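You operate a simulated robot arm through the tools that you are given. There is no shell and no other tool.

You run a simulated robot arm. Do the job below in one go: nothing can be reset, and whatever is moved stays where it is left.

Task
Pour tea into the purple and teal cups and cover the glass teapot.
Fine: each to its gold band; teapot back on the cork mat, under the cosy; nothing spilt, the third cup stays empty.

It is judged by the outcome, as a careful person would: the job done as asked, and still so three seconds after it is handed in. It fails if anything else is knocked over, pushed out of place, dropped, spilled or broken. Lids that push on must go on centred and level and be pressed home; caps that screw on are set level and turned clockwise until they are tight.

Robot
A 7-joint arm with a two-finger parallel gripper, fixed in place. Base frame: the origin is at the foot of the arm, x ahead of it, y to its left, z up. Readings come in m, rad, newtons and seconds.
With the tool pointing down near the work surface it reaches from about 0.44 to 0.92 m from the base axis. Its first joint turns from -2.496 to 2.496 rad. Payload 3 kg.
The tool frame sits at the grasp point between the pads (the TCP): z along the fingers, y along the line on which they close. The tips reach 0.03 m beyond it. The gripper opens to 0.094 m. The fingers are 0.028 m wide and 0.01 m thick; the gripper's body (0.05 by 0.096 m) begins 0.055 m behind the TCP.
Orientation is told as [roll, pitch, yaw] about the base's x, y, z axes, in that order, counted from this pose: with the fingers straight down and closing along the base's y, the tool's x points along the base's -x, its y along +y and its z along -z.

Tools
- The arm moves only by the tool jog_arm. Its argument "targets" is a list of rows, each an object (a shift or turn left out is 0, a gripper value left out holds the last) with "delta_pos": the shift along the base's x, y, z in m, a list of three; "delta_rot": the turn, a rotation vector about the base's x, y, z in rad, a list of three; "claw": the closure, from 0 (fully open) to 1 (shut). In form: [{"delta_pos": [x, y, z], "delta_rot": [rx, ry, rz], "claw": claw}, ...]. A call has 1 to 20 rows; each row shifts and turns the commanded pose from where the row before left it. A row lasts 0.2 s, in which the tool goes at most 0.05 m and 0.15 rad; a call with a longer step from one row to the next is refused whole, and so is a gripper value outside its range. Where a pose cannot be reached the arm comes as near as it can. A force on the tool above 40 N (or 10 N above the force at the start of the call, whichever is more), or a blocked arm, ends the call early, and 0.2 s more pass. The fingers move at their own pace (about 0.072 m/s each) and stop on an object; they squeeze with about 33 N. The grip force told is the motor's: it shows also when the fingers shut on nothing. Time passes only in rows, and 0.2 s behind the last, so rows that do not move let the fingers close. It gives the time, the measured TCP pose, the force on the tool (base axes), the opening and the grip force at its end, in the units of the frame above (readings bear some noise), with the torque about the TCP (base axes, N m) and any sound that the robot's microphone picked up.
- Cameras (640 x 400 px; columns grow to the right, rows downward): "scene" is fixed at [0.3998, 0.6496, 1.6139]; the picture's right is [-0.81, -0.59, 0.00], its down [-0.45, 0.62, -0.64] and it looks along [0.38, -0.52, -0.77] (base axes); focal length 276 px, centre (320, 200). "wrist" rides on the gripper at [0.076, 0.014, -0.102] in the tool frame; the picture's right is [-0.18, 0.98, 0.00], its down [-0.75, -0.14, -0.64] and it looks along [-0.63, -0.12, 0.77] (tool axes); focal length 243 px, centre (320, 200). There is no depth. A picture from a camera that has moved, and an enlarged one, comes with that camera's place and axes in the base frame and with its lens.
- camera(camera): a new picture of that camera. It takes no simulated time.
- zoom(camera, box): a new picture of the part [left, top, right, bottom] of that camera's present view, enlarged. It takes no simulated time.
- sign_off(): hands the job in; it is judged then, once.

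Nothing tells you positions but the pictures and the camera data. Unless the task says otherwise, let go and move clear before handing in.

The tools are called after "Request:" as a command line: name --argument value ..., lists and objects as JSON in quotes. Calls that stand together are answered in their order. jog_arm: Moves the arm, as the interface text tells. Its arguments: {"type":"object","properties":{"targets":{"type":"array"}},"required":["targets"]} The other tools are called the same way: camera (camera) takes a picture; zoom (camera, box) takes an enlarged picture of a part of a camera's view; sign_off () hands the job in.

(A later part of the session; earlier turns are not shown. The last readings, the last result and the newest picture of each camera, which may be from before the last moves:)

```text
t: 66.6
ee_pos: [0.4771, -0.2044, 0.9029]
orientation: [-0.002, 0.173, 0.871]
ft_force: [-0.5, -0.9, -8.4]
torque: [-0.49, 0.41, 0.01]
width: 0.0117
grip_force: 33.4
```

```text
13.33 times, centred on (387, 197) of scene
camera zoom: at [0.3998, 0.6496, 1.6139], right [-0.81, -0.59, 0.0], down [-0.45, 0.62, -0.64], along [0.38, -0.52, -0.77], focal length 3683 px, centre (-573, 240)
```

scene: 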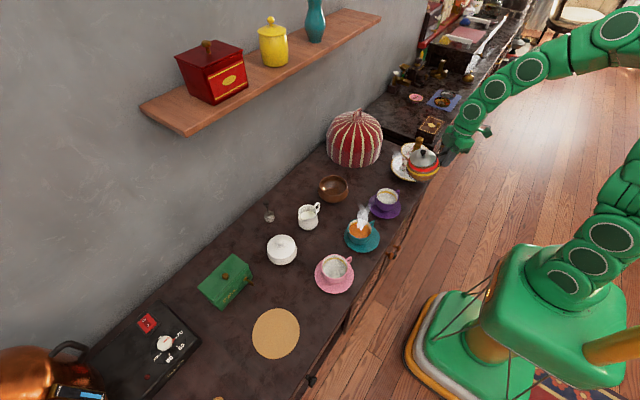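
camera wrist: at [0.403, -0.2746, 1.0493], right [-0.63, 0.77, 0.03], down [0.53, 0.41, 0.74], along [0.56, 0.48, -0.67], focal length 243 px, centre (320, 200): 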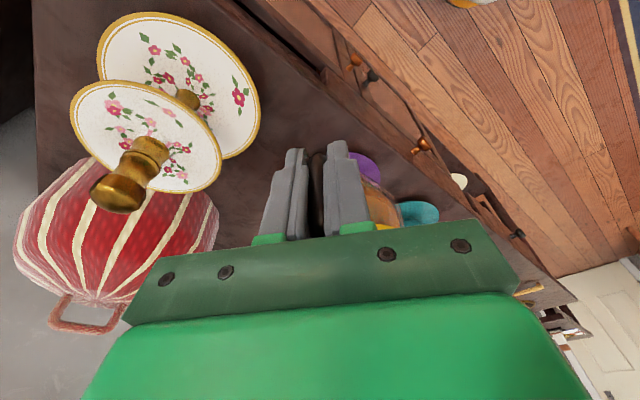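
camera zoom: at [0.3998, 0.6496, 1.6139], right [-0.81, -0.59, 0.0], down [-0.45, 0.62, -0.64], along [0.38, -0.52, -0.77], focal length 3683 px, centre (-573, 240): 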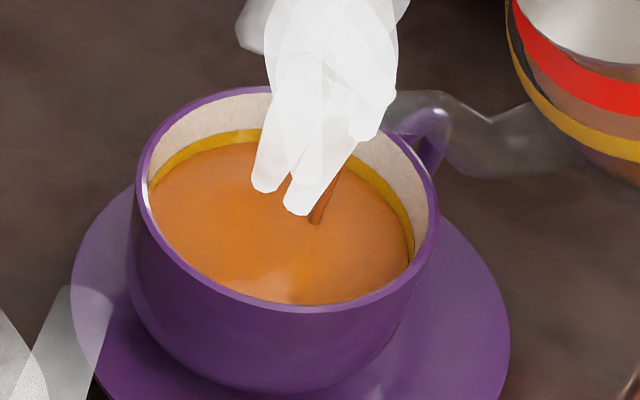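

Mid-band in the purple cup as well. I'll tilt back over the cup and then rise.

Request:
jog_arm --targets '[{"delta_pos": [-0.0014, -0.0017, -0.0077], "delta_rot": [0.0334, -0.028, 0]}, {"delta_pos": [-0.0014, -0.0017, -0.0077], "delta_rot": [0.0334, -0.028, 0]}, {"delta_pos": [-0.0014, -0.0017, -0.0077], "delta_rot": [0.0334, -0.028, 0]}, {"delta_pos": [-0.0014, -0.0017, -0.0077], "delta_rot": [0.0334, -0.028, 0]}, {"delta_pos": [0, 0, 0.005], "delta_rot": [0.0334, -0.028, 0]}, {"delta_pos": [0, 0, 0.01], "delta_rot": [0.0334, -0.028, 0]}, {"delta_pos": [0, 0, 0.015], "delta_rot": [0.0334, -0.028, 0]}, {"delta_pos": [0, 0, 0.02], "delta_rot": [0.0334, -0.028, 0]}, {"delta_pos": [0, 0, 0.025], "delta_rot": [0.0334, -0.028, 0]}, {"delta_pos": [0, 0, 0.02], "delta_rot": [0.0334, -0.028, 0]}, {"delta_pos": [0, 0, 0.01], "delta_rot": [0.0334, -0.028, 0]}]'

Request:
zoom --camera "scene" --box '[367, 182, 407, 212]'

Request:
camera --camera "scene"

Request:
zoom --camera "scene" --box '[345, 212, 385, 242]'

```text
t: 69.0
ee_pos: [0.4729, -0.2103, 0.9765]
orientation: [0.002, -0.307, 0.871]
ft_force: [0.9, 0.6, -9.0]
torque: [-0.57, 0.48, 0.02]
width: 0.0122
grip_force: 33.1
```

```text
13.33 times, centred on (387, 197) of scene
camera zoom: at [0.3998, 0.6496, 1.6139], right [-0.81, -0.59, 0.0], down [-0.45, 0.62, -0.64], along [0.38, -0.52, -0.77], focal length 3683 px, centre (-573, 240)
```

zoom: 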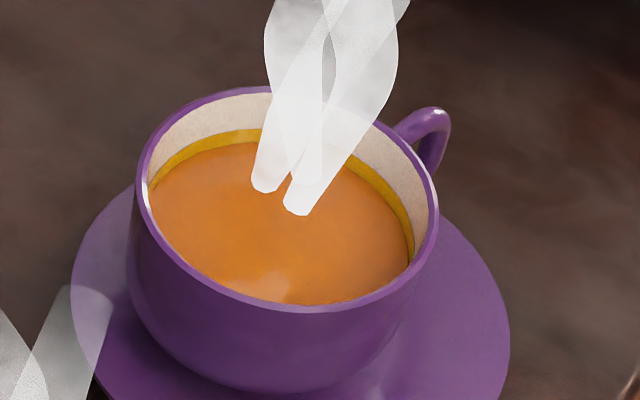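

```text
taken
```

scene: 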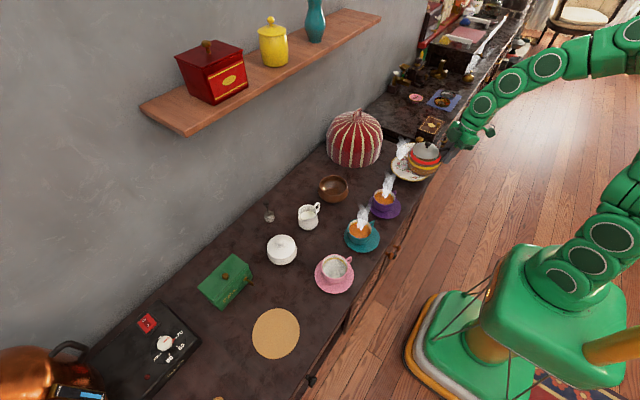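

```text
13.33 times, centred on (365, 227) of scene
camera zoom: at [0.3998, 0.6496, 1.6139], right [-0.81, -0.59, 0.0], down [-0.45, 0.62, -0.64], along [0.38, -0.52, -0.77], focal length 3683 px, centre (-280, -160)
```

zoom: 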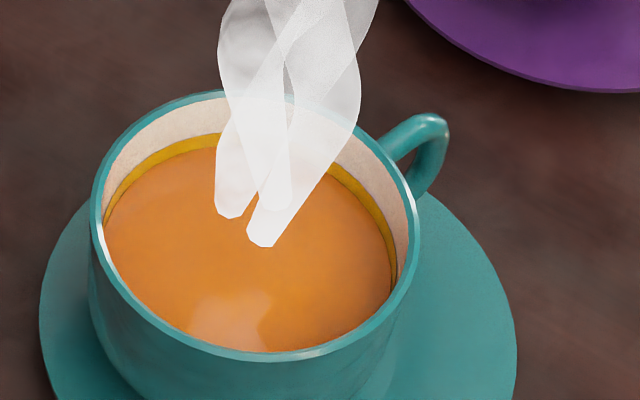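

Both cups are at mid-band with nothing spilt, and the pink cup is still empty. Now I'll carry the pot level back toward the cork mat, turning it back to its original heading.

Request:
jog_arm --targets '[{"delta_pos": [0.00144, 0.00596, 0], "delta_rot": [0.0112, -0.0094, 0.00623]}, {"delta_pos": [0.00289, 0.01193, 0], "delta_rot": [0.0112, -0.0094, 0.01246]}, {"delta_pos": [0.00433, 0.01789, 0], "delta_rot": [0.0112, -0.0094, 0.01869]}, {"delta_pos": [0.0053, 0.02186, 0], "delta_rot": [0, 0, 0.02285]}, {"delta_pos": [0.0053, 0.02186, 0], "delta_rot": [0, 0, 0.02285]}, {"delta_pos": [0.0053, 0.02186, 0], "delta_rot": [0, 0, 0.02285]}, {"delta_pos": [0.0053, 0.02186, 0], "delta_rot": [0, 0, 0.02285]}, {"delta_pos": [0.0053, 0.02186, 0], "delta_rot": [0, 0, 0.02285]}, {"delta_pos": [0.0053, 0.02186, 0], "delta_rot": [0, 0, 0.02285]}, {"delta_pos": [0.0053, 0.02186, 0], "delta_rot": [0, 0, 0.02285]}, {"delta_pos": [0.0053, 0.02186, 0], "delta_rot": [0, 0, 0.02285]}, {"delta_pos": [0.0053, 0.02186, 0], "delta_rot": [0, 0, 0.02285]}, {"delta_pos": [0.0053, 0.02186, 0], "delta_rot": [0, 0, 0.02285]}, {"delta_pos": [0.0053, 0.02186, 0], "delta_rot": [0, 0, 0.02285]}, {"delta_pos": [0.0053, 0.02186, 0], "delta_rot": [0, 0, 0.02285]}, {"delta_pos": [0.00433, 0.01789, 0], "delta_rot": [0, 0, 0.01869]}, {"delta_pos": [0.00289, 0.01193, 0], "delta_rot": [0, 0, 0.01246]}, {"delta_pos": [0.00144, 0.00596, 0], "delta_rot": [0, 0, 0.00623]}]'

Request:
jog_arm --targets '[{"delta_pos": [0.00144, 0.00596, 0], "delta_rot": [0, 0, 0.00623]}, {"delta_pos": [0.00289, 0.01193, 0], "delta_rot": [0, 0, 0.01246]}, {"delta_pos": [0.00433, 0.01789, 0], "delta_rot": [0, 0, 0.01869]}, {"delta_pos": [0.0053, 0.02186, 0], "delta_rot": [0, 0, 0.02285]}, {"delta_pos": [0.0053, 0.02186, 0], "delta_rot": [0, 0, 0.02285]}, {"delta_pos": [0.0053, 0.02186, 0], "delta_rot": [0, 0, 0.02285]}, {"delta_pos": [0.0053, 0.02186, 0], "delta_rot": [0, 0, 0.02285]}, {"delta_pos": [0.0053, 0.02186, 0], "delta_rot": [0, 0, 0.02285]}, {"delta_pos": [0.0053, 0.02186, 0], "delta_rot": [0, 0, 0.02285]}, {"delta_pos": [0.0053, 0.02186, 0], "delta_rot": [0, 0, 0.02285]}, {"delta_pos": [0.0053, 0.02186, 0], "delta_rot": [0, 0, 0.02285]}, {"delta_pos": [0.0053, 0.02186, 0], "delta_rot": [0, 0, 0.02285]}, {"delta_pos": [0.0053, 0.02186, 0], "delta_rot": [0, 0, 0.02285]}, {"delta_pos": [0.0053, 0.02186, 0], "delta_rot": [0, 0, 0.02285]}, {"delta_pos": [0.0053, 0.02186, 0], "delta_rot": [0, 0, 0.02285]}, {"delta_pos": [0.00433, 0.01789, 0], "delta_rot": [0, 0, 0.01869]}, {"delta_pos": [0.00289, 0.01193, 0], "delta_rot": [0, 0, 0.01246]}, {"delta_pos": [0.00144, 0.00596, 0], "delta_rot": [0, 0, 0.00623]}]'

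Request:
camera --camera "scene"

Request:
zoom --camera "scene" --box '[200, 260, 310, 365]'

Request:
camera --camera "wrist"

```text
t: 72.8
ee_pos: [0.5538, 0.122, 0.9763]
orientation: [0.002, -0.35, 1.22]
ft_force: [-0.6, -0.7, -9.4]
torque: [-0.66, 0.23, -0.02]
width: 0.0119
grip_force: 32.9
```

```text
t: 76.6
ee_pos: [0.6357, 0.4577, 0.9762]
orientation: [-0.003, -0.35, 1.569]
ft_force: [0.0, 0.2, -8.1]
torque: [-0.72, 0.0, -0.02]
width: 0.0117
grip_force: 32.7
```

```text
taken
```

scene: 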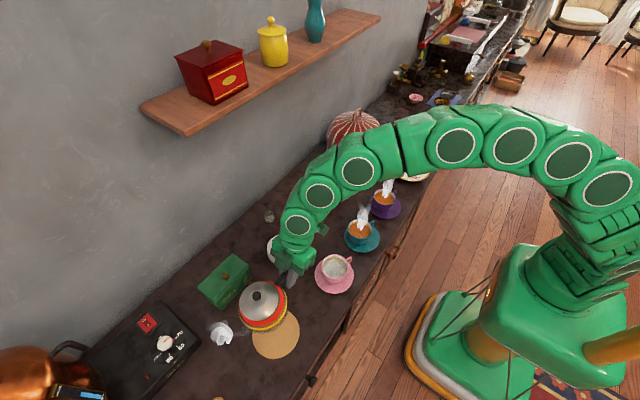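

```text
3.81 times, centred on (255, 312) of scene
camera zoom: at [0.3998, 0.6496, 1.6139], right [-0.81, -0.59, 0.0], down [-0.45, 0.62, -0.64], along [0.38, -0.52, -0.77], focal length 1052 px, centre (568, -229)
```

zoom: 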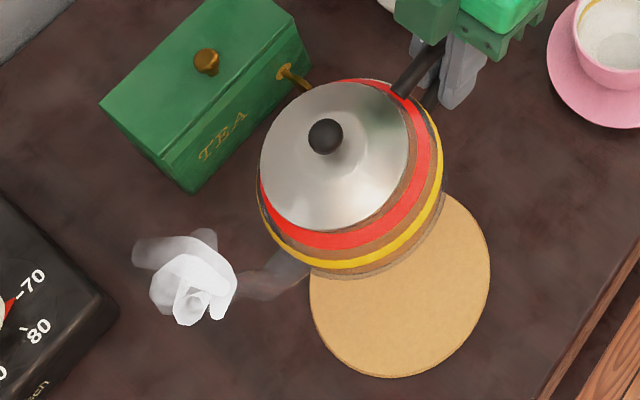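

```text
taken
camera wrist: at [0.6199, 0.3514, 1.0451], right [-0.98, 0.17, 0.06], down [0.14, 0.49, 0.86], along [0.12, 0.86, -0.5], focal length 243 px, centre (320, 200)
```

wrist: 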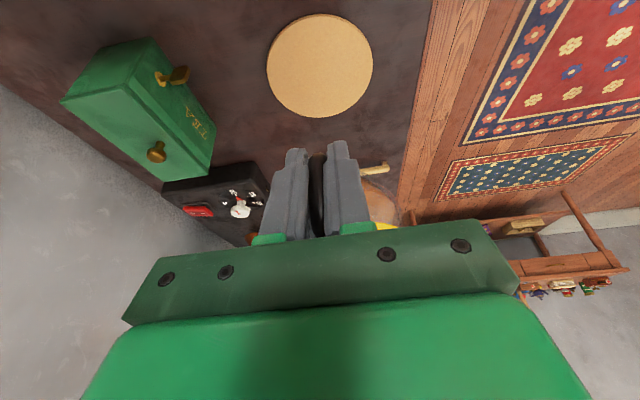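

The pot is back above the mat, level and with its original heading. I'll lower it, slowing down near contact.

Request:
jog_arm --targets '[{"delta_pos": [0, 0, -0.015]}, {"delta_pos": [0, 0, -0.025]}, {"delta_pos": [0, 0, -0.03]}, {"delta_pos": [0, 0, -0.03]}, {"delta_pos": [0, 0, -0.025]}, {"delta_pos": [0, 0, -0.02]}, {"delta_pos": [0, 0, -0.015]}, {"delta_pos": [0, 0, -0.01]}, {"delta_pos": [0, 0, -0.005]}, {"delta_pos": [0, 0, 0]}]'

Request:
zoom --camera "scene" --box '[220, 260, 330, 365]'

```text
t: 78.8
ee_pos: [0.6337, 0.4564, 0.8]
orientation: [0.002, -0.352, 1.569]
ft_force: [-0.2, -0.1, -8.1]
torque: [-0.67, 0.02, -0.04]
width: 0.0116
grip_force: 33.1
```

```text
3.81 times, centred on (275, 312) of scene
camera zoom: at [0.3998, 0.6496, 1.6139], right [-0.81, -0.59, 0.0], down [-0.45, 0.62, -0.64], along [0.38, -0.52, -0.77], focal length 1052 px, centre (491, -229)
```

zoom: 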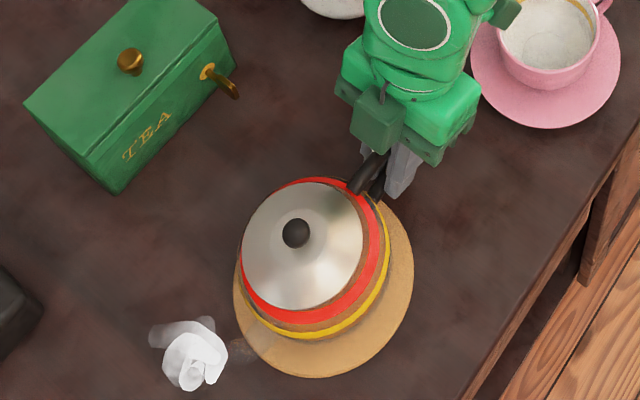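

About 4 mm above the original resting height. I'll lower in tiny steps until the mat takes the weight.

Request:
jog_arm --targets '[{"delta_pos": [0, 0.001, -0.0015]}, {"delta_pos": [0, 0, -0.0015]}, {"delta_pos": [0, 0, 0]}]'

```text
t: 79.6
ee_pos: [0.6357, 0.458, 0.7981]
orientation: [-0.002, -0.351, 1.567]
ft_force: [-0.3, -3.6, 6.4]
torque: [0.91, 0.08, 0.13]
width: 0.012
grip_force: 33.1
```

Contact: the mat now carries more than the weight. I'll ease up slightly so it rests without preload.

Request:
jog_arm --targets '[{"delta_pos": [0, 0, 0.0007]}, {"delta_pos": [0, 0, 0]}]'

Request:
zoom --camera "wrist" --box '[230, 120, 410, 240]'

```text
t: 80.2
ee_pos: [0.6353, 0.4576, 0.7989]
orientation: [0.001, -0.35, 1.568]
ft_force: [1.0, -0.8, -0.1]
torque: [0.33, -0.03, -0.06]
width: 0.012
grip_force: 33.1
```

```text
3.33 times, centred on (320, 180) of wrist
camera zoom: at [0.6209, 0.3524, 0.8679], right [-0.98, 0.17, 0.06], down [0.14, 0.49, 0.86], along [0.12, 0.86, -0.5], focal length 809 px, centre (320, 267)
```

zoom: 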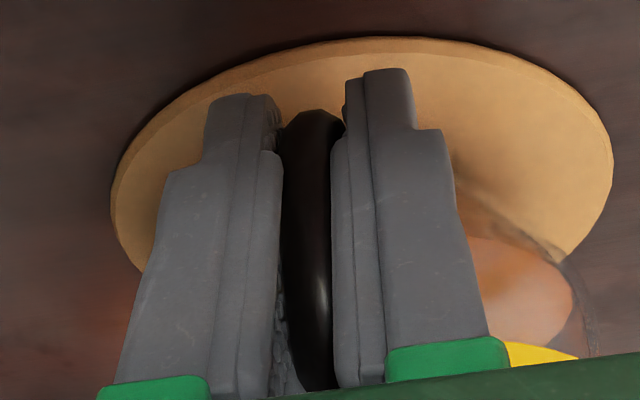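

The weight sits on the pot's front edge, so it has sagged about 1–2° in the grip. I'll rotate it back and lower the handle side gradually so it sits flat before release.

Request:
jog_arm --targets '[{"delta_pos": [0, 0, -0.0012], "delta_rot": [0.01, 0, 0]}, {"delta_pos": [0, 0, 0]}]'

Request:
jog_arm --targets '[{"delta_pos": [0, 0, -0.0012], "delta_rot": [0.01, 0, 0]}, {"delta_pos": [0, 0, 0]}]'

```text
t: 80.8
ee_pos: [0.636, 0.46, 0.7975]
orientation: [0.0, -0.362, 1.57]
ft_force: [0.5, -4.4, 4.5]
torque: [0.58, 0.03, -0.03]
width: 0.0118
grip_force: 32.8
```

```text
t: 81.4
ee_pos: [0.6357, 0.4599, 0.7958]
orientation: [0.0, -0.369, 1.569]
ft_force: [3.0, -0.3, 1.9]
torque: [-0.27, -0.09, -0.11]
width: 0.0118
grip_force: 33.2
```

The pot now rests flat at its original height. I'll make a tiny correction and open the fingers gently.

Request:
jog_arm --targets '[{"delta_pos": [0, 0, 0.0002], "delta_rot": [-0.004, 0, 0]}, {"delta_pos": [0, 0, 0]}, {"claw": 0.85}, {"claw": 0.8}, {"claw": 0.7}]'

Request:
zoom --camera "wrist" --box '[230, 120, 410, 240]'

Request:
zoom --camera "scene" --box '[220, 260, 330, 365]'

```text
t: 82.6
ee_pos: [0.6341, 0.4589, 0.7973]
orientation: [0.0, -0.367, 1.569]
ft_force: [-0.7, 0.2, -0.3]
torque: [0.0, 0.0, 0.01]
width: 0.0281
grip_force: 0.1
```

```text
3.33 times, centred on (320, 180) of wrist
camera zoom: at [0.6202, 0.351, 0.8644], right [-0.98, 0.17, 0.07], down [0.14, 0.47, 0.87], along [0.12, 0.86, -0.49], focal length 809 px, centre (320, 267)
```

zoom: 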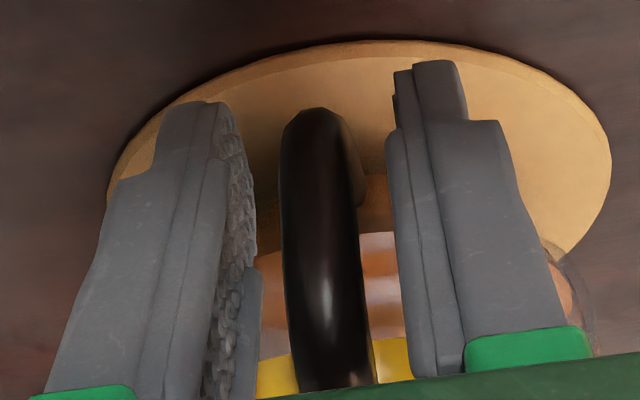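

```text
3.81 times, centred on (275, 312) of scene
camera zoom: at [0.3998, 0.6496, 1.6139], right [-0.81, -0.59, 0.0], down [-0.45, 0.62, -0.64], along [0.38, -0.52, -0.77], focal length 1052 px, centre (491, -229)
```

zoom: 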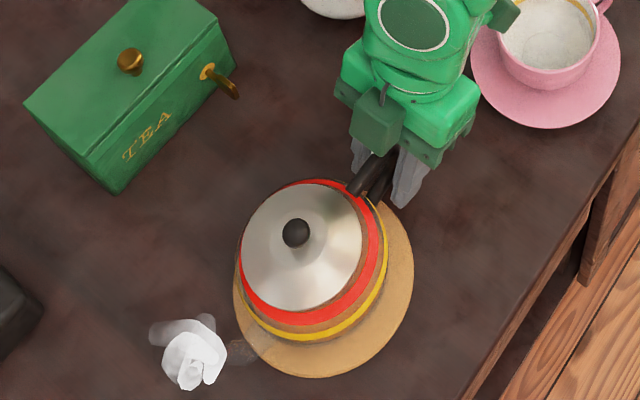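

The pot is standing freely on the mat. I'll open wider and back out along the tool axis, then go look at the cosy.

Request:
jog_arm --targets '[{"claw": 0.5}, {"claw": 0.4}, {"delta_pos": [0, -0.0072, 0.0187]}, {"delta_pos": [0, -0.0108, 0.028]}, {"delta_pos": [0, -0.0144, 0.0374]}, {"delta_pos": [0, -0.0144, 0.0374]}, {"delta_pos": [0, -0.0144, 0.0374]}, {"delta_pos": [0, -0.0144, 0.0374]}]'

Request:
zoom --camera "scene" --box '[220, 260, 330, 365]'

Request:
camera --camera "wrist"

```text
t: 84.4
ee_pos: [0.6337, 0.3825, 0.9929]
orientation: [0.001, -0.366, 1.568]
ft_force: [0.8, 0.3, -1.0]
torque: [-0.02, 0.02, 0.01]
width: 0.0563
grip_force: 0.1
```

```text
3.81 times, centred on (275, 312) of scene
camera zoom: at [0.3998, 0.6496, 1.6139], right [-0.81, -0.59, 0.0], down [-0.45, 0.62, -0.64], along [0.38, -0.52, -0.77], focal length 1052 px, centre (491, -229)
```

zoom: 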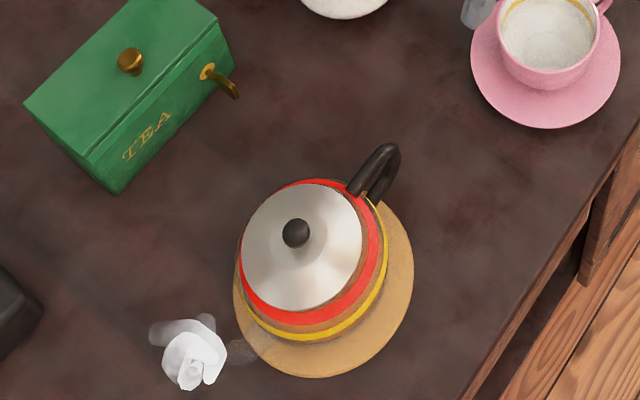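

```text
taken
camera wrist: at [0.6189, 0.2748, 1.0601], right [-0.98, 0.17, 0.07], down [0.14, 0.47, 0.87], along [0.12, 0.86, -0.49], focal length 243 px, centre (320, 200)
```

wrist: 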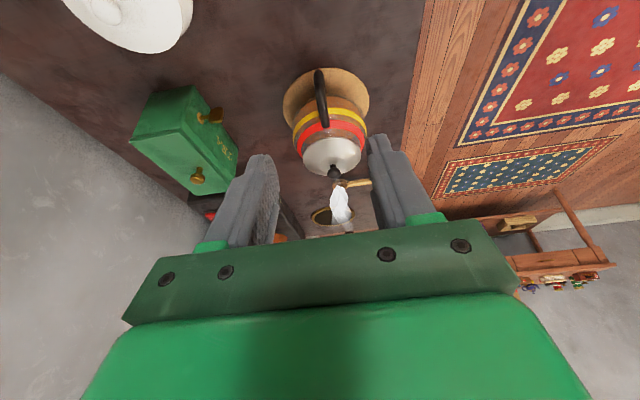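

The pot stands on the cork mat as before. Next I'll straighten the tool and move over to inspect the cosy and its loop from above.

Request:
jog_arm --targets '[{"delta_pos": [0, -0.03, 0.035], "delta_rot": [-0.122, 0, 0], "claw": 0.4}, {"delta_pos": [0, -0.03, 0.035], "delta_rot": [-0.122, 0, 0]}, {"delta_pos": [0, -0.03, 0.035], "delta_rot": [-0.122, 0, 0]}, {"delta_pos": [0, -0.035, 0.03], "delta_rot": [0, 0, -0.1427], "claw": 0}, {"delta_pos": [0, -0.035, 0.03], "delta_rot": [0, 0, -0.1427]}, {"delta_pos": [0, -0.045, 0], "delta_rot": [0, 0, -0.1427]}, {"delta_pos": [0, -0.045, 0], "delta_rot": [0, 0, -0.1427]}, {"delta_pos": [0, -0.045, 0], "delta_rot": [0, 0, -0.1427]}, {"delta_pos": [0, -0.045, 0], "delta_rot": [0, 0, -0.1427]}, {"delta_pos": [0, -0.045, 0], "delta_rot": [0, 0, -0.1427]}, {"delta_pos": [0, -0.045, 0], "delta_rot": [0, 0, -0.1427]}, {"delta_pos": [0, -0.045, 0], "delta_rot": [0, 0, -0.1427]}, {"delta_pos": [0, -0.045, 0], "delta_rot": [0, 0, -0.1427]}, {"delta_pos": [0, -0.045, 0], "delta_rot": [0, 0, -0.1427]}, {"delta_pos": [0, -0.02, 0]}, {"delta_pos": [0, -0.02, 0]}, {"delta_pos": [0, -0.02, 0]}]'

Request:
camera --camera "wrist"

Request:
camera --camera "scene"

Request:
zoom --camera "scene" --box '[310, 90, 400, 180]'

```text
t: 88.0
ee_pos: [0.635, -0.2404, 1.1582]
orientation: [0.0, -0.001, -0.004]
ft_force: [0.2, 0.3, -0.3]
torque: [0.01, 0.02, 0.03]
width: 0.0941
grip_force: 0.1
```

```text
taken
camera wrist: at [0.5587, -0.224, 1.2606], right [0.19, 0.98, 0.0], down [0.75, -0.14, 0.64], along [0.63, -0.12, -0.77], focal length 243 px, centre (320, 200)
```

wrist: 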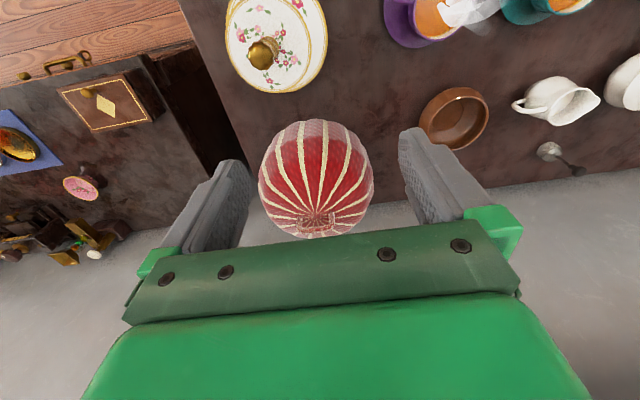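

```text
taken
```

scene: 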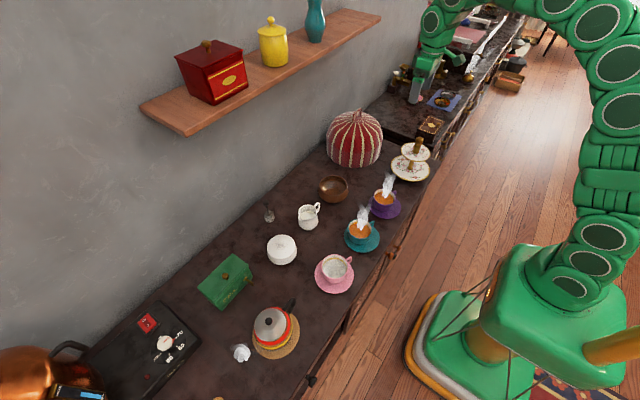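

```text
4.44 times, centred on (355, 135) of scene
camera zoom: at [0.3998, 0.6496, 1.6139], right [-0.81, -0.59, 0.0], down [-0.45, 0.62, -0.64], along [0.38, -0.52, -0.77], focal length 1228 px, centre (164, 489)
```

zoom: 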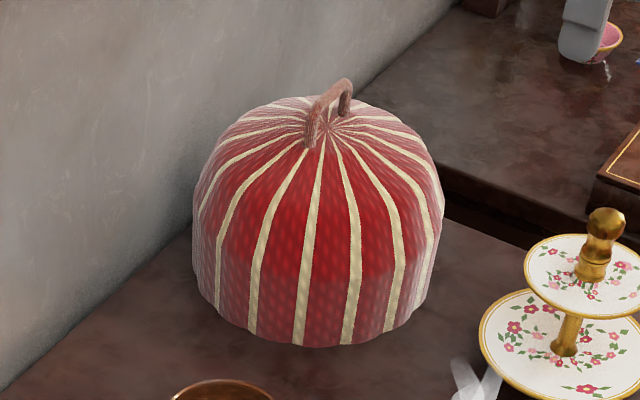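

Request:
zoom --camera "wrist" --box '[240, 100, 400, 245]'

Request:
zoom --camera "scene" --box '[340, 100, 375, 130]'

Request:
zoom --camera "wrist" --box '[285, 200, 350, 245]'

```text
2.76 times, centred on (320, 172) of wrist
camera zoom: at [0.5587, -0.224, 1.2606], right [0.19, 0.98, 0.0], down [0.75, -0.14, 0.64], along [0.63, -0.12, -0.77], focal length 669 px, centre (320, 276)
```

zoom: 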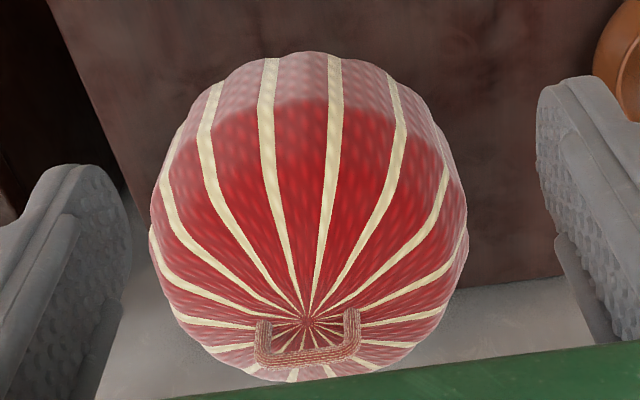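

```text
13.33 times, centred on (358, 115) of scene
camera zoom: at [0.3998, 0.6496, 1.6139], right [-0.81, -0.59, 0.0], down [-0.45, 0.62, -0.64], along [0.38, -0.52, -0.77], focal length 3683 px, centre (-180, 1333)
```

zoom: 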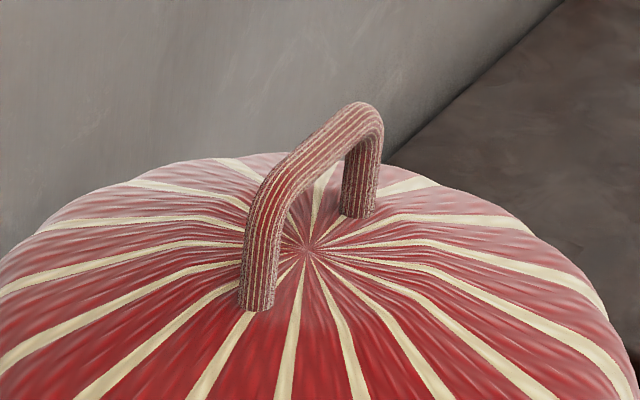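

```text
8.89 times, centred on (318, 222) of wrist
camera zoom: at [0.5587, -0.224, 1.2606], right [0.19, 0.98, 0.0], down [0.75, -0.14, 0.64], along [0.63, -0.12, -0.77], focal length 2157 px, centre (342, 0)
```

zoom: 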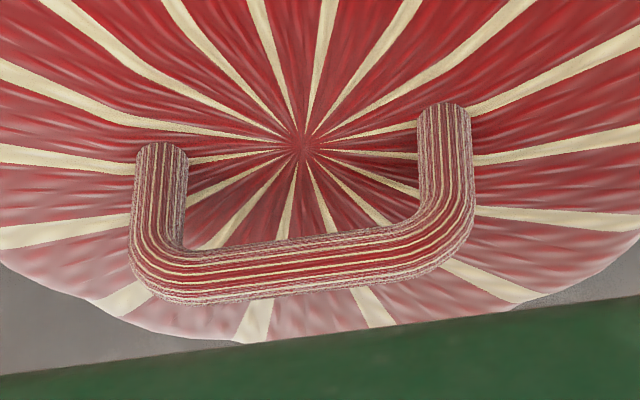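

The cosy is a dome about 0.26 m wide with an inverted-U loop on top: its bar runs along y, centred near (0.882, −0.293, 0.947). The wall shelf overhangs at x≳0.89, so I'll approach with the tool turned 90° and tilted outward about 30° to keep the wrist on the robot's side of it.

Request:
jog_arm --targets '[{"delta_pos": [0.006, -0.005, 0], "delta_rot": [0, 0, 0.1428], "claw": 0.7}, {"delta_pos": [0.006, -0.005, 0], "delta_rot": [0, 0, 0.1428]}, {"delta_pos": [0.006, -0.005, 0], "delta_rot": [0, 0, 0.1428]}, {"delta_pos": [0.006, -0.005, 0], "delta_rot": [0, 0, 0.1428]}, {"delta_pos": [0.006, -0.005, 0], "delta_rot": [0, 0, 0.1428]}, {"delta_pos": [0.006, -0.005, 0], "delta_rot": [0, 0, 0.1428]}, {"delta_pos": [0.006, -0.005, 0], "delta_rot": [0, 0, 0.1428]}, {"delta_pos": [0.006, -0.005, 0], "delta_rot": [0, 0, 0.1428]}, {"delta_pos": [0.006, -0.005, 0], "delta_rot": [0, 0, 0.1428]}, {"delta_pos": [0.006, -0.005, 0], "delta_rot": [0, 0, 0.1428]}, {"delta_pos": [0.006, -0.003, 0], "delta_rot": [0, 0, 0.1428]}, {"delta_pos": [0.01, 0, -0.005], "delta_rot": [0, -0.1309, 0]}, {"delta_pos": [0.01, 0, -0.005], "delta_rot": [0, -0.1309, 0]}, {"delta_pos": [0.01, 0, -0.005], "delta_rot": [0, -0.1309, 0]}, {"delta_pos": [0.01, 0, -0.005], "delta_rot": [0, -0.1309, 0]}]'

Request:
camera --camera "wrist"

Request:
camera --camera "scene"

```text
t: 91.2
ee_pos: [0.7405, -0.2951, 1.1396]
orientation: [-0.526, 0.0, 1.569]
ft_force: [0.5, -0.6, -0.1]
torque: [0.03, -0.02, -0.02]
width: 0.0282
grip_force: 0.1
```

```text
taken
camera wrist: at [0.6761, -0.3714, 1.2201], right [-0.85, 0.19, -0.49], down [-0.2, 0.75, 0.63], along [0.49, 0.63, -0.6], focal length 243 px, centre (320, 200)
```

wrist: 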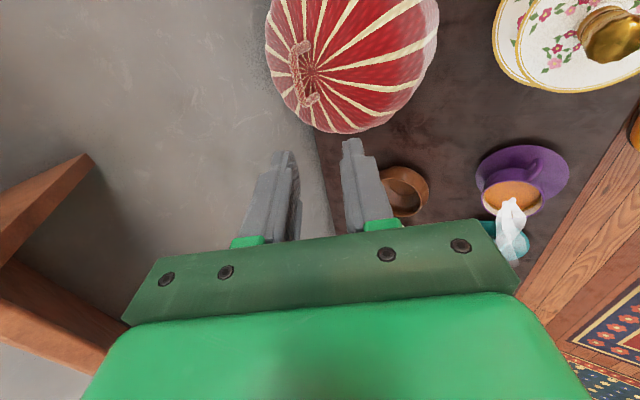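

```text
taken
```

scene: 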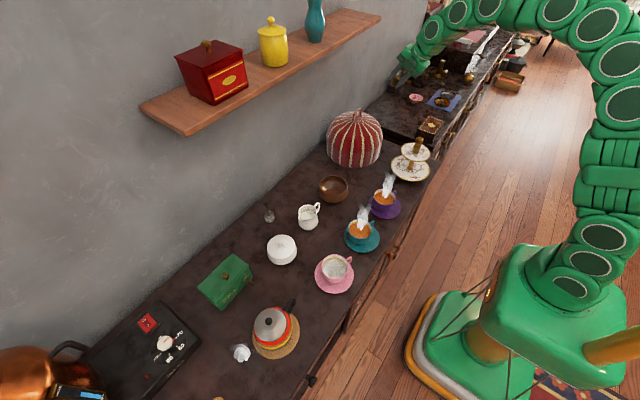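

The pose was reached without trouble. I can see the shelf end in the wrist view, so I'll check exactly how close it is.

Request:
zoom --camera "wrist" --box '[0, 120, 200, 390]'

Request:
zoom --camera "scene" --box '[130, 0, 400, 140]'

Request:
zoom --camera "wrist" --box '[250, 0, 450, 200]'

Request:
zoom --camera "scene" --box '[330, 0, 470, 130]'

```text
1.48 times, centred on (100, 255) of wrist
camera zoom: at [0.6761, -0.3714, 1.2201], right [-0.85, 0.19, -0.49], down [-0.2, 0.75, 0.63], along [0.49, 0.63, -0.6], focal length 359 px, centre (646, 118)
```

zoom: 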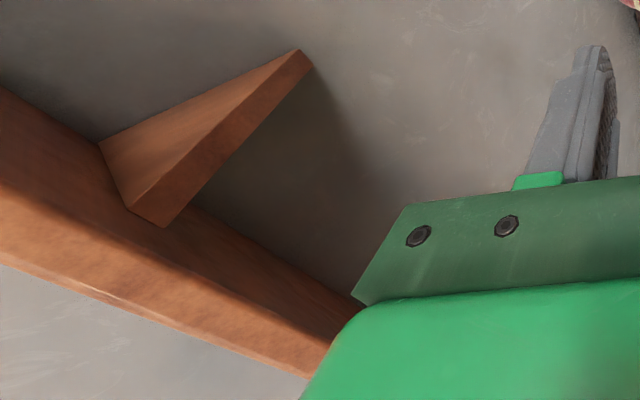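

```text
2.37 times, centred on (265, 70) of scene
camera zoom: at [0.3998, 0.6496, 1.6139], right [-0.81, -0.59, 0.0], down [-0.45, 0.62, -0.64], along [0.38, -0.52, -0.77], focal length 655 px, centre (450, 508)
```

zoom: 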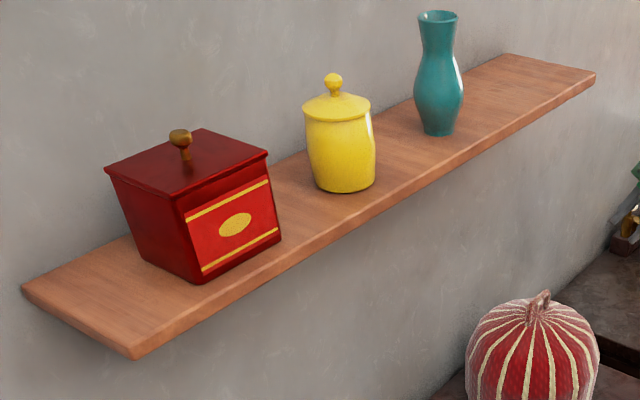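

```text
2.00 times, centred on (350, 100) of wrist
camera zoom: at [0.6761, -0.3714, 1.2201], right [-0.85, 0.19, -0.49], down [-0.2, 0.75, 0.63], along [0.49, 0.63, -0.6], focal length 485 px, centre (260, 400)
```

zoom: 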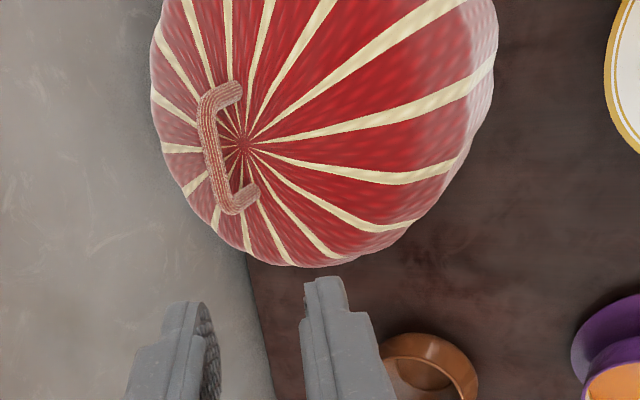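

```text
3.08 times, centred on (400, 65) of scene
camera zoom: at [0.3998, 0.6496, 1.6139], right [-0.81, -0.59, 0.0], down [-0.45, 0.62, -0.64], along [0.38, -0.52, -0.77], focal length 850 px, centre (74, 615)
```

zoom: 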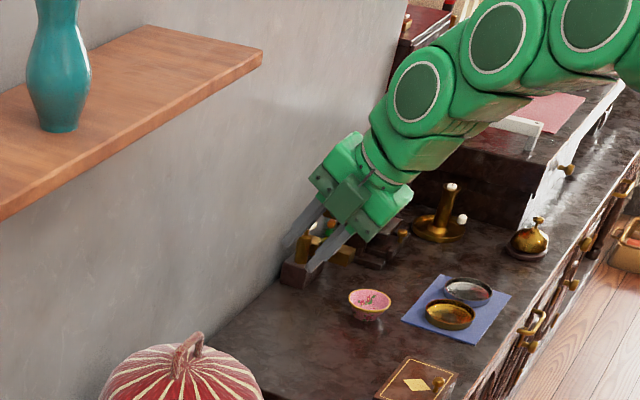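

The shelf's front edge is near x≈0.88 at z≈1.26, so the tilted approach keeps clear. I'll go to the pre-grasp point and re-measure the loop up close.

Request:
jog_arm --targets '[{"delta_pos": [0.027, -0.001, -0.0312]}, {"delta_pos": [0.027, -0.001, -0.0312]}, {"delta_pos": [0.027, -0.001, -0.0312]}]'

Request:
camera --camera "wrist"

Request:
zoom --camera "scene" --box '[330, 85, 390, 135]'

```text
t: 92.0
ee_pos: [0.8252, -0.2985, 1.0416]
orientation: [-0.526, -0.001, 1.567]
ft_force: [-0.1, 0.6, 0.0]
torque: [0.01, -0.03, 0.0]
width: 0.028
grip_force: 0.1
```

```text
taken
camera wrist: at [0.7605, -0.3748, 1.1232], right [-0.85, 0.19, -0.49], down [-0.2, 0.75, 0.63], along [0.49, 0.63, -0.6], focal length 243 px, centre (320, 200)
```

wrist: 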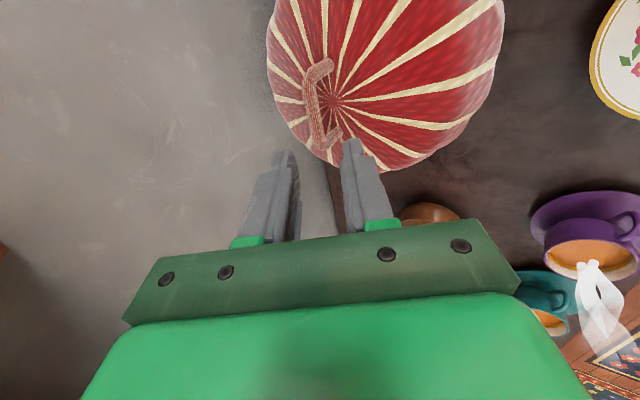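

```text
8.00 times, centred on (360, 110) of scene
camera zoom: at [0.3998, 0.6496, 1.6139], right [-0.81, -0.59, 0.0], down [-0.45, 0.62, -0.64], along [0.38, -0.52, -0.77], focal length 2210 px, centre (0, 920)
```

zoom: 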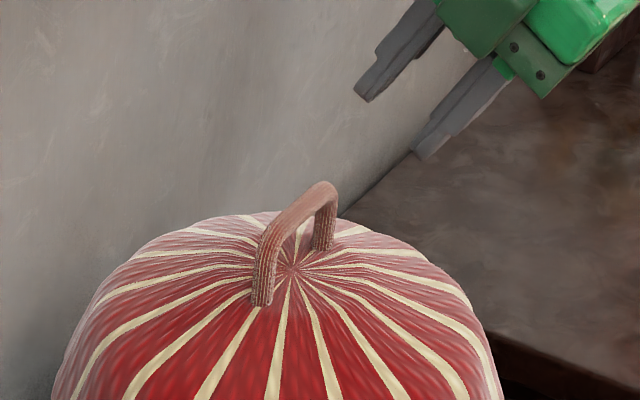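

Request:
zoom --camera "wrist" --box '[240, 30, 400, 240]'

Request:
zoom --camera "wrist" --box '[285, 45, 360, 165]'

```text
1.90 times, centred on (320, 135) of wrist
camera zoom: at [0.7605, -0.3748, 1.1232], right [-0.85, 0.19, -0.49], down [-0.2, 0.75, 0.63], along [0.49, 0.63, -0.6], focal length 462 px, centre (320, 324)
```

zoom: 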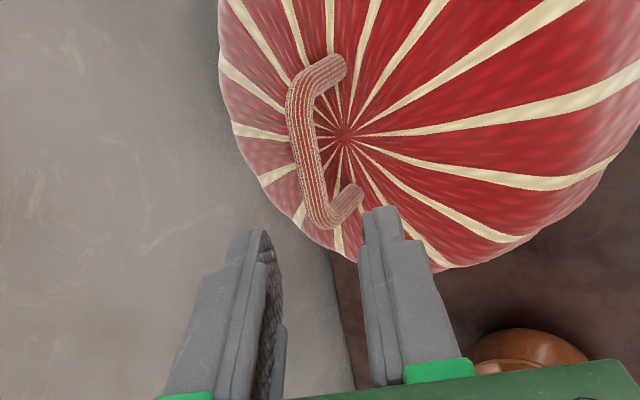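

```text
3.33 times, centred on (322, 105) of wrist
camera zoom: at [0.7605, -0.3748, 1.1232], right [-0.85, 0.19, -0.49], down [-0.2, 0.75, 0.63], along [0.49, 0.63, -0.6], focal length 809 px, centre (312, 517)
```

zoom: 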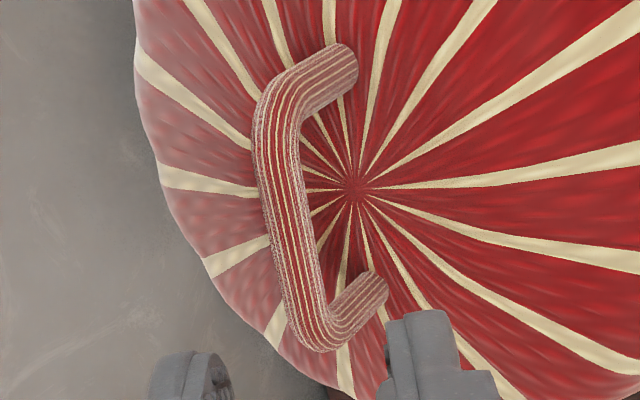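

The loop bar is at about (0.884, −0.296, 0.947), nearly in line with the tool axis. I'll align and advance most of the way, then check.

Request:
jog_arm --targets '[{"delta_pos": [0.003, 0.0025, 0.0017]}, {"delta_pos": [0.01, 0, -0.0173]}, {"delta_pos": [0.01, 0, -0.0173]}, {"delta_pos": [0.01, 0, -0.0173]}, {"delta_pos": [0.005, 0, -0.0087]}, {"delta_pos": [0, 0, 0]}]'

Request:
zoom --camera "wrist" --box '[240, 60, 400, 240]'

Request:
zoom --camera "scene" --box '[335, 85, 385, 130]'

```text
t: 93.4
ee_pos: [0.8601, -0.296, 0.9835]
orientation: [-0.522, 0.001, 1.57]
ft_force: [0.1, 0.0, 0.6]
torque: [0.0, 0.0, 0.0]
width: 0.028
grip_force: 0.0
```

```text
2.22 times, centred on (320, 150) of wrist
camera zoom: at [0.7959, -0.3723, 1.0646], right [-0.85, 0.19, -0.49], down [-0.2, 0.75, 0.63], along [0.49, 0.63, -0.6], focal length 539 px, centre (320, 311)
```

zoom: 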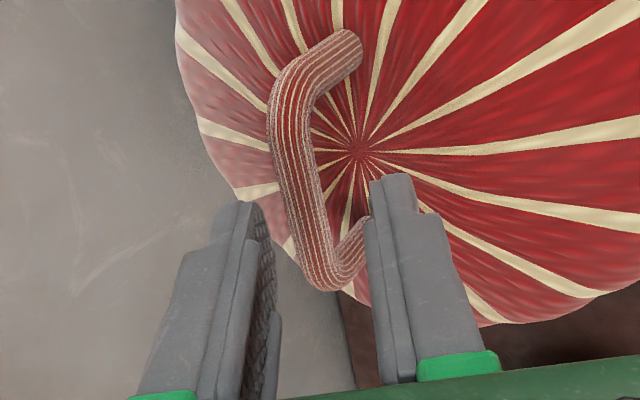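

```text
8.89 times, centred on (360, 108) of scene
camera zoom: at [0.3998, 0.6496, 1.6139], right [-0.81, -0.59, 0.0], down [-0.45, 0.62, -0.64], along [0.38, -0.52, -0.77], focal length 2455 px, centre (-36, 1022)
```

zoom: 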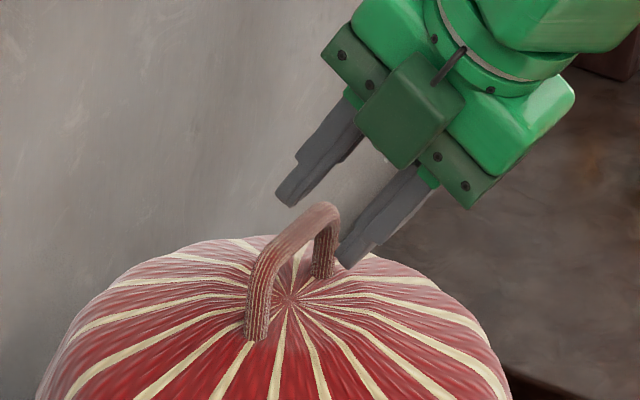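

The fingers straddle the bar and it's centred between them. I'll advance the last 3 cm and close.

Request:
jog_arm --targets '[{"delta_pos": [0.00515, -0.001, -0.00896]}, {"delta_pos": [0.00515, -0.001, -0.00896]}, {"delta_pos": [0.00515, -0.001, -0.00896]}, {"delta_pos": [0, 0, 0]}]'

Request:
zoom --camera "wrist" --box '[240, 60, 400, 240]'

Request:
zoom --camera "scene" --box '[335, 85, 385, 130]'

```text
t: 94.4
ee_pos: [0.8743, -0.2993, 0.958]
orientation: [-0.525, 0.0, 1.569]
ft_force: [0.1, -0.3, 0.2]
torque: [0.01, 0.04, 0.0]
width: 0.0281
grip_force: 0.1
```

```text
2.22 times, centred on (320, 150) of wrist
camera zoom: at [0.8114, -0.3751, 1.0389], right [-0.85, 0.19, -0.49], down [-0.2, 0.75, 0.63], along [0.49, 0.63, -0.6], focal length 539 px, centre (320, 311)
```

zoom: 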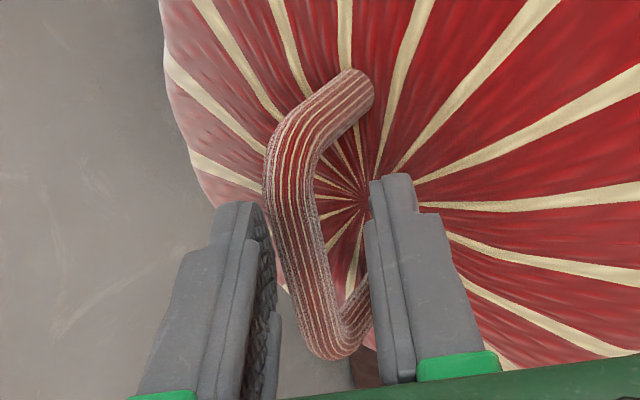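

```text
8.89 times, centred on (360, 108) of scene
camera zoom: at [0.3998, 0.6496, 1.6139], right [-0.81, -0.59, 0.0], down [-0.45, 0.62, -0.64], along [0.38, -0.52, -0.77], focal length 2455 px, centre (-36, 1022)
```

zoom: 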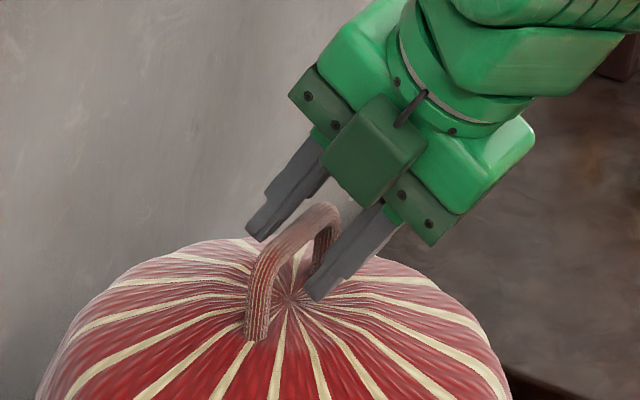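

The bar is between the pads. Closing now.

Request:
jog_arm --targets '[{"claw": 0.8}, {"claw": 0.9}, {"claw": 1.0}, {"claw": 1.0}, {"claw": 1.0}]'

Request:
zoom --camera "wrist" --box '[240, 60, 400, 240]'

Request:
zoom --camera "scene" --box '[310, 80, 410, 180]'

```text
t: 95.6
ee_pos: [0.8751, -0.2996, 0.9585]
orientation: [-0.526, 0.001, 1.568]
ft_force: [9.3, -0.3, 17.5]
torque: [0.08, -0.18, 0.0]
width: 0.0111
grip_force: 33.2
```

```text
2.22 times, centred on (320, 150) of wrist
camera zoom: at [0.8115, -0.3749, 1.0396], right [-0.85, 0.19, -0.49], down [-0.2, 0.75, 0.63], along [0.49, 0.63, -0.6], focal length 539 px, centre (320, 311)
```

zoom: 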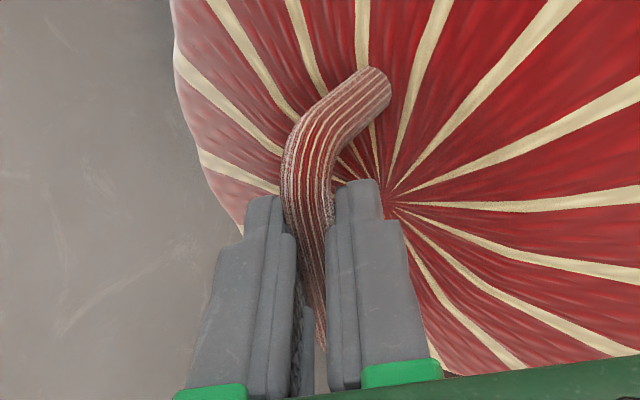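

```text
4.00 times, centred on (360, 130) of scene
camera zoom: at [0.3998, 0.6496, 1.6139], right [-0.81, -0.59, 0.0], down [-0.45, 0.62, -0.64], along [0.38, -0.52, -0.77], focal length 1105 px, centre (160, 480)
```

zoom: 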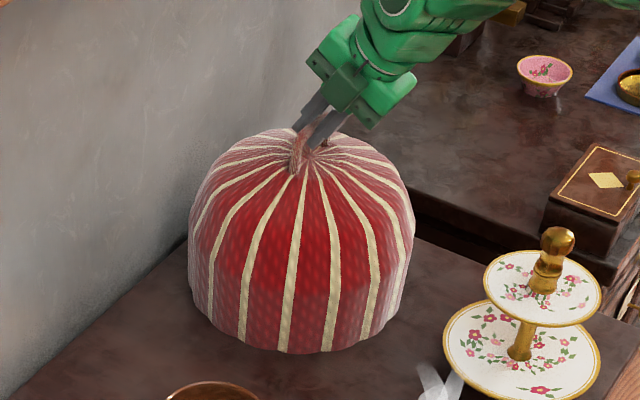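

Gripped, with a bit of preload from the bar being slightly off-centre. I'll ease up in small steps and watch the force.

Request:
jog_arm --targets '[{"delta_pos": [0, 0, 0.002]}, {"delta_pos": [0, 0, 0.003]}, {"delta_pos": [0, 0, 0.003]}, {"delta_pos": [0, 0, 0.004]}, {"delta_pos": [0, 0, 0]}]'

Request:
zoom --camera "scene" --box '[310, 80, 410, 180]'

Request:
zoom --camera "wrist" --box '[240, 60, 400, 240]'

```text
t: 96.8
ee_pos: [0.8769, -0.3008, 0.9713]
orientation: [-0.525, 0.0, 1.57]
ft_force: [-0.2, 0.6, -2.1]
torque: [-0.02, 0.04, 0.03]
width: 0.0111
grip_force: 32.9
```

```text
4.00 times, centred on (360, 130) of scene
camera zoom: at [0.3998, 0.6496, 1.6139], right [-0.81, -0.59, 0.0], down [-0.45, 0.62, -0.64], along [0.38, -0.52, -0.77], focal length 1105 px, centre (160, 480)
```

zoom: 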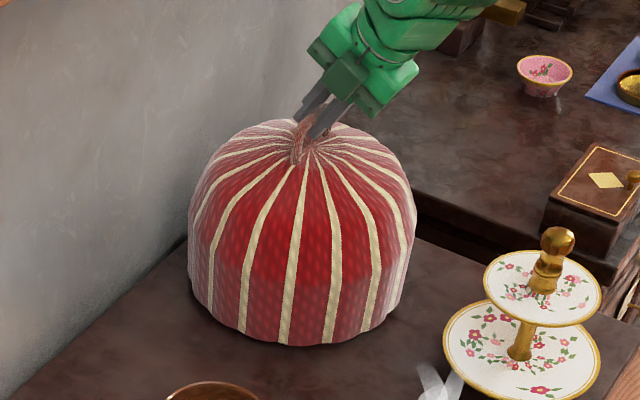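

```text
2.22 times, centred on (320, 150) of wrist
camera zoom: at [0.8119, -0.3756, 1.0515], right [-0.85, 0.19, -0.49], down [-0.2, 0.75, 0.63], along [0.49, 0.63, -0.6], focal length 539 px, centre (320, 311)
```

zoom: 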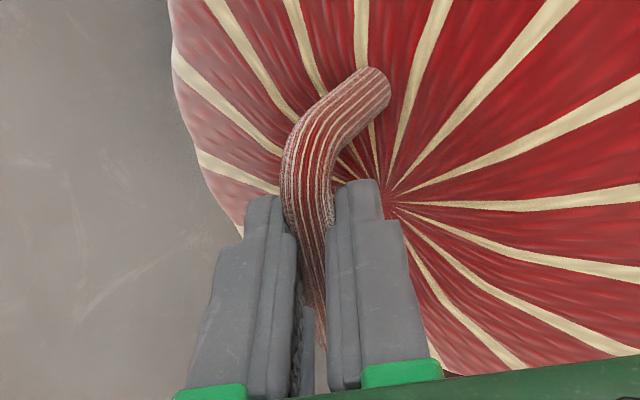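

The cosy hangs level and is light (about 2 N). I'll lift it while drawing it toward the robot, away from the shelf.

Request:
jog_arm --targets '[{"delta_pos": [-0.004, 0.002, 0.012]}, {"delta_pos": [-0.009, 0.005, 0.022]}, {"delta_pos": [-0.009, 0.005, 0.022]}, {"delta_pos": [-0.009, 0.005, 0.022]}, {"delta_pos": [-0.009, 0.007, 0.022]}, {"delta_pos": [-0.009, 0.012, 0.022]}, {"delta_pos": [-0.009, 0.012, 0.022]}, {"delta_pos": [-0.009, 0.012, 0.022]}, {"delta_pos": [-0.009, 0.012, 0.018]}, {"delta_pos": [-0.005, 0.008, 0.008]}]'

Request:
camera --camera "scene"

Request:
camera --camera "wrist"

```text
t: 99.0
ee_pos: [0.7951, -0.2174, 1.1626]
orientation: [-0.525, 0.002, 1.569]
ft_force: [-0.8, -0.2, -0.8]
torque: [0.0, 0.03, -0.04]
width: 0.0108
grip_force: 32.7
```

```text
taken
```

scene: 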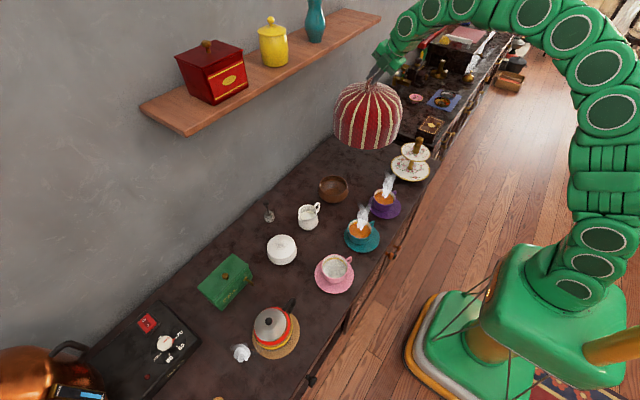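

```text
taken
camera wrist: at [0.7308, -0.2935, 1.2433], right [-0.85, 0.19, -0.49], down [-0.2, 0.75, 0.63], along [0.49, 0.63, -0.6], focal length 243 px, centre (320, 200)
```

wrist: 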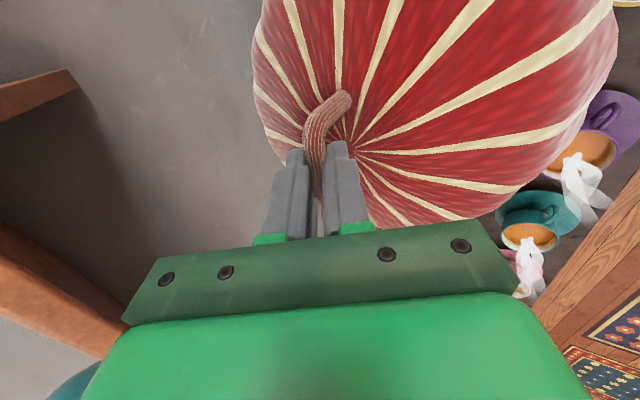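

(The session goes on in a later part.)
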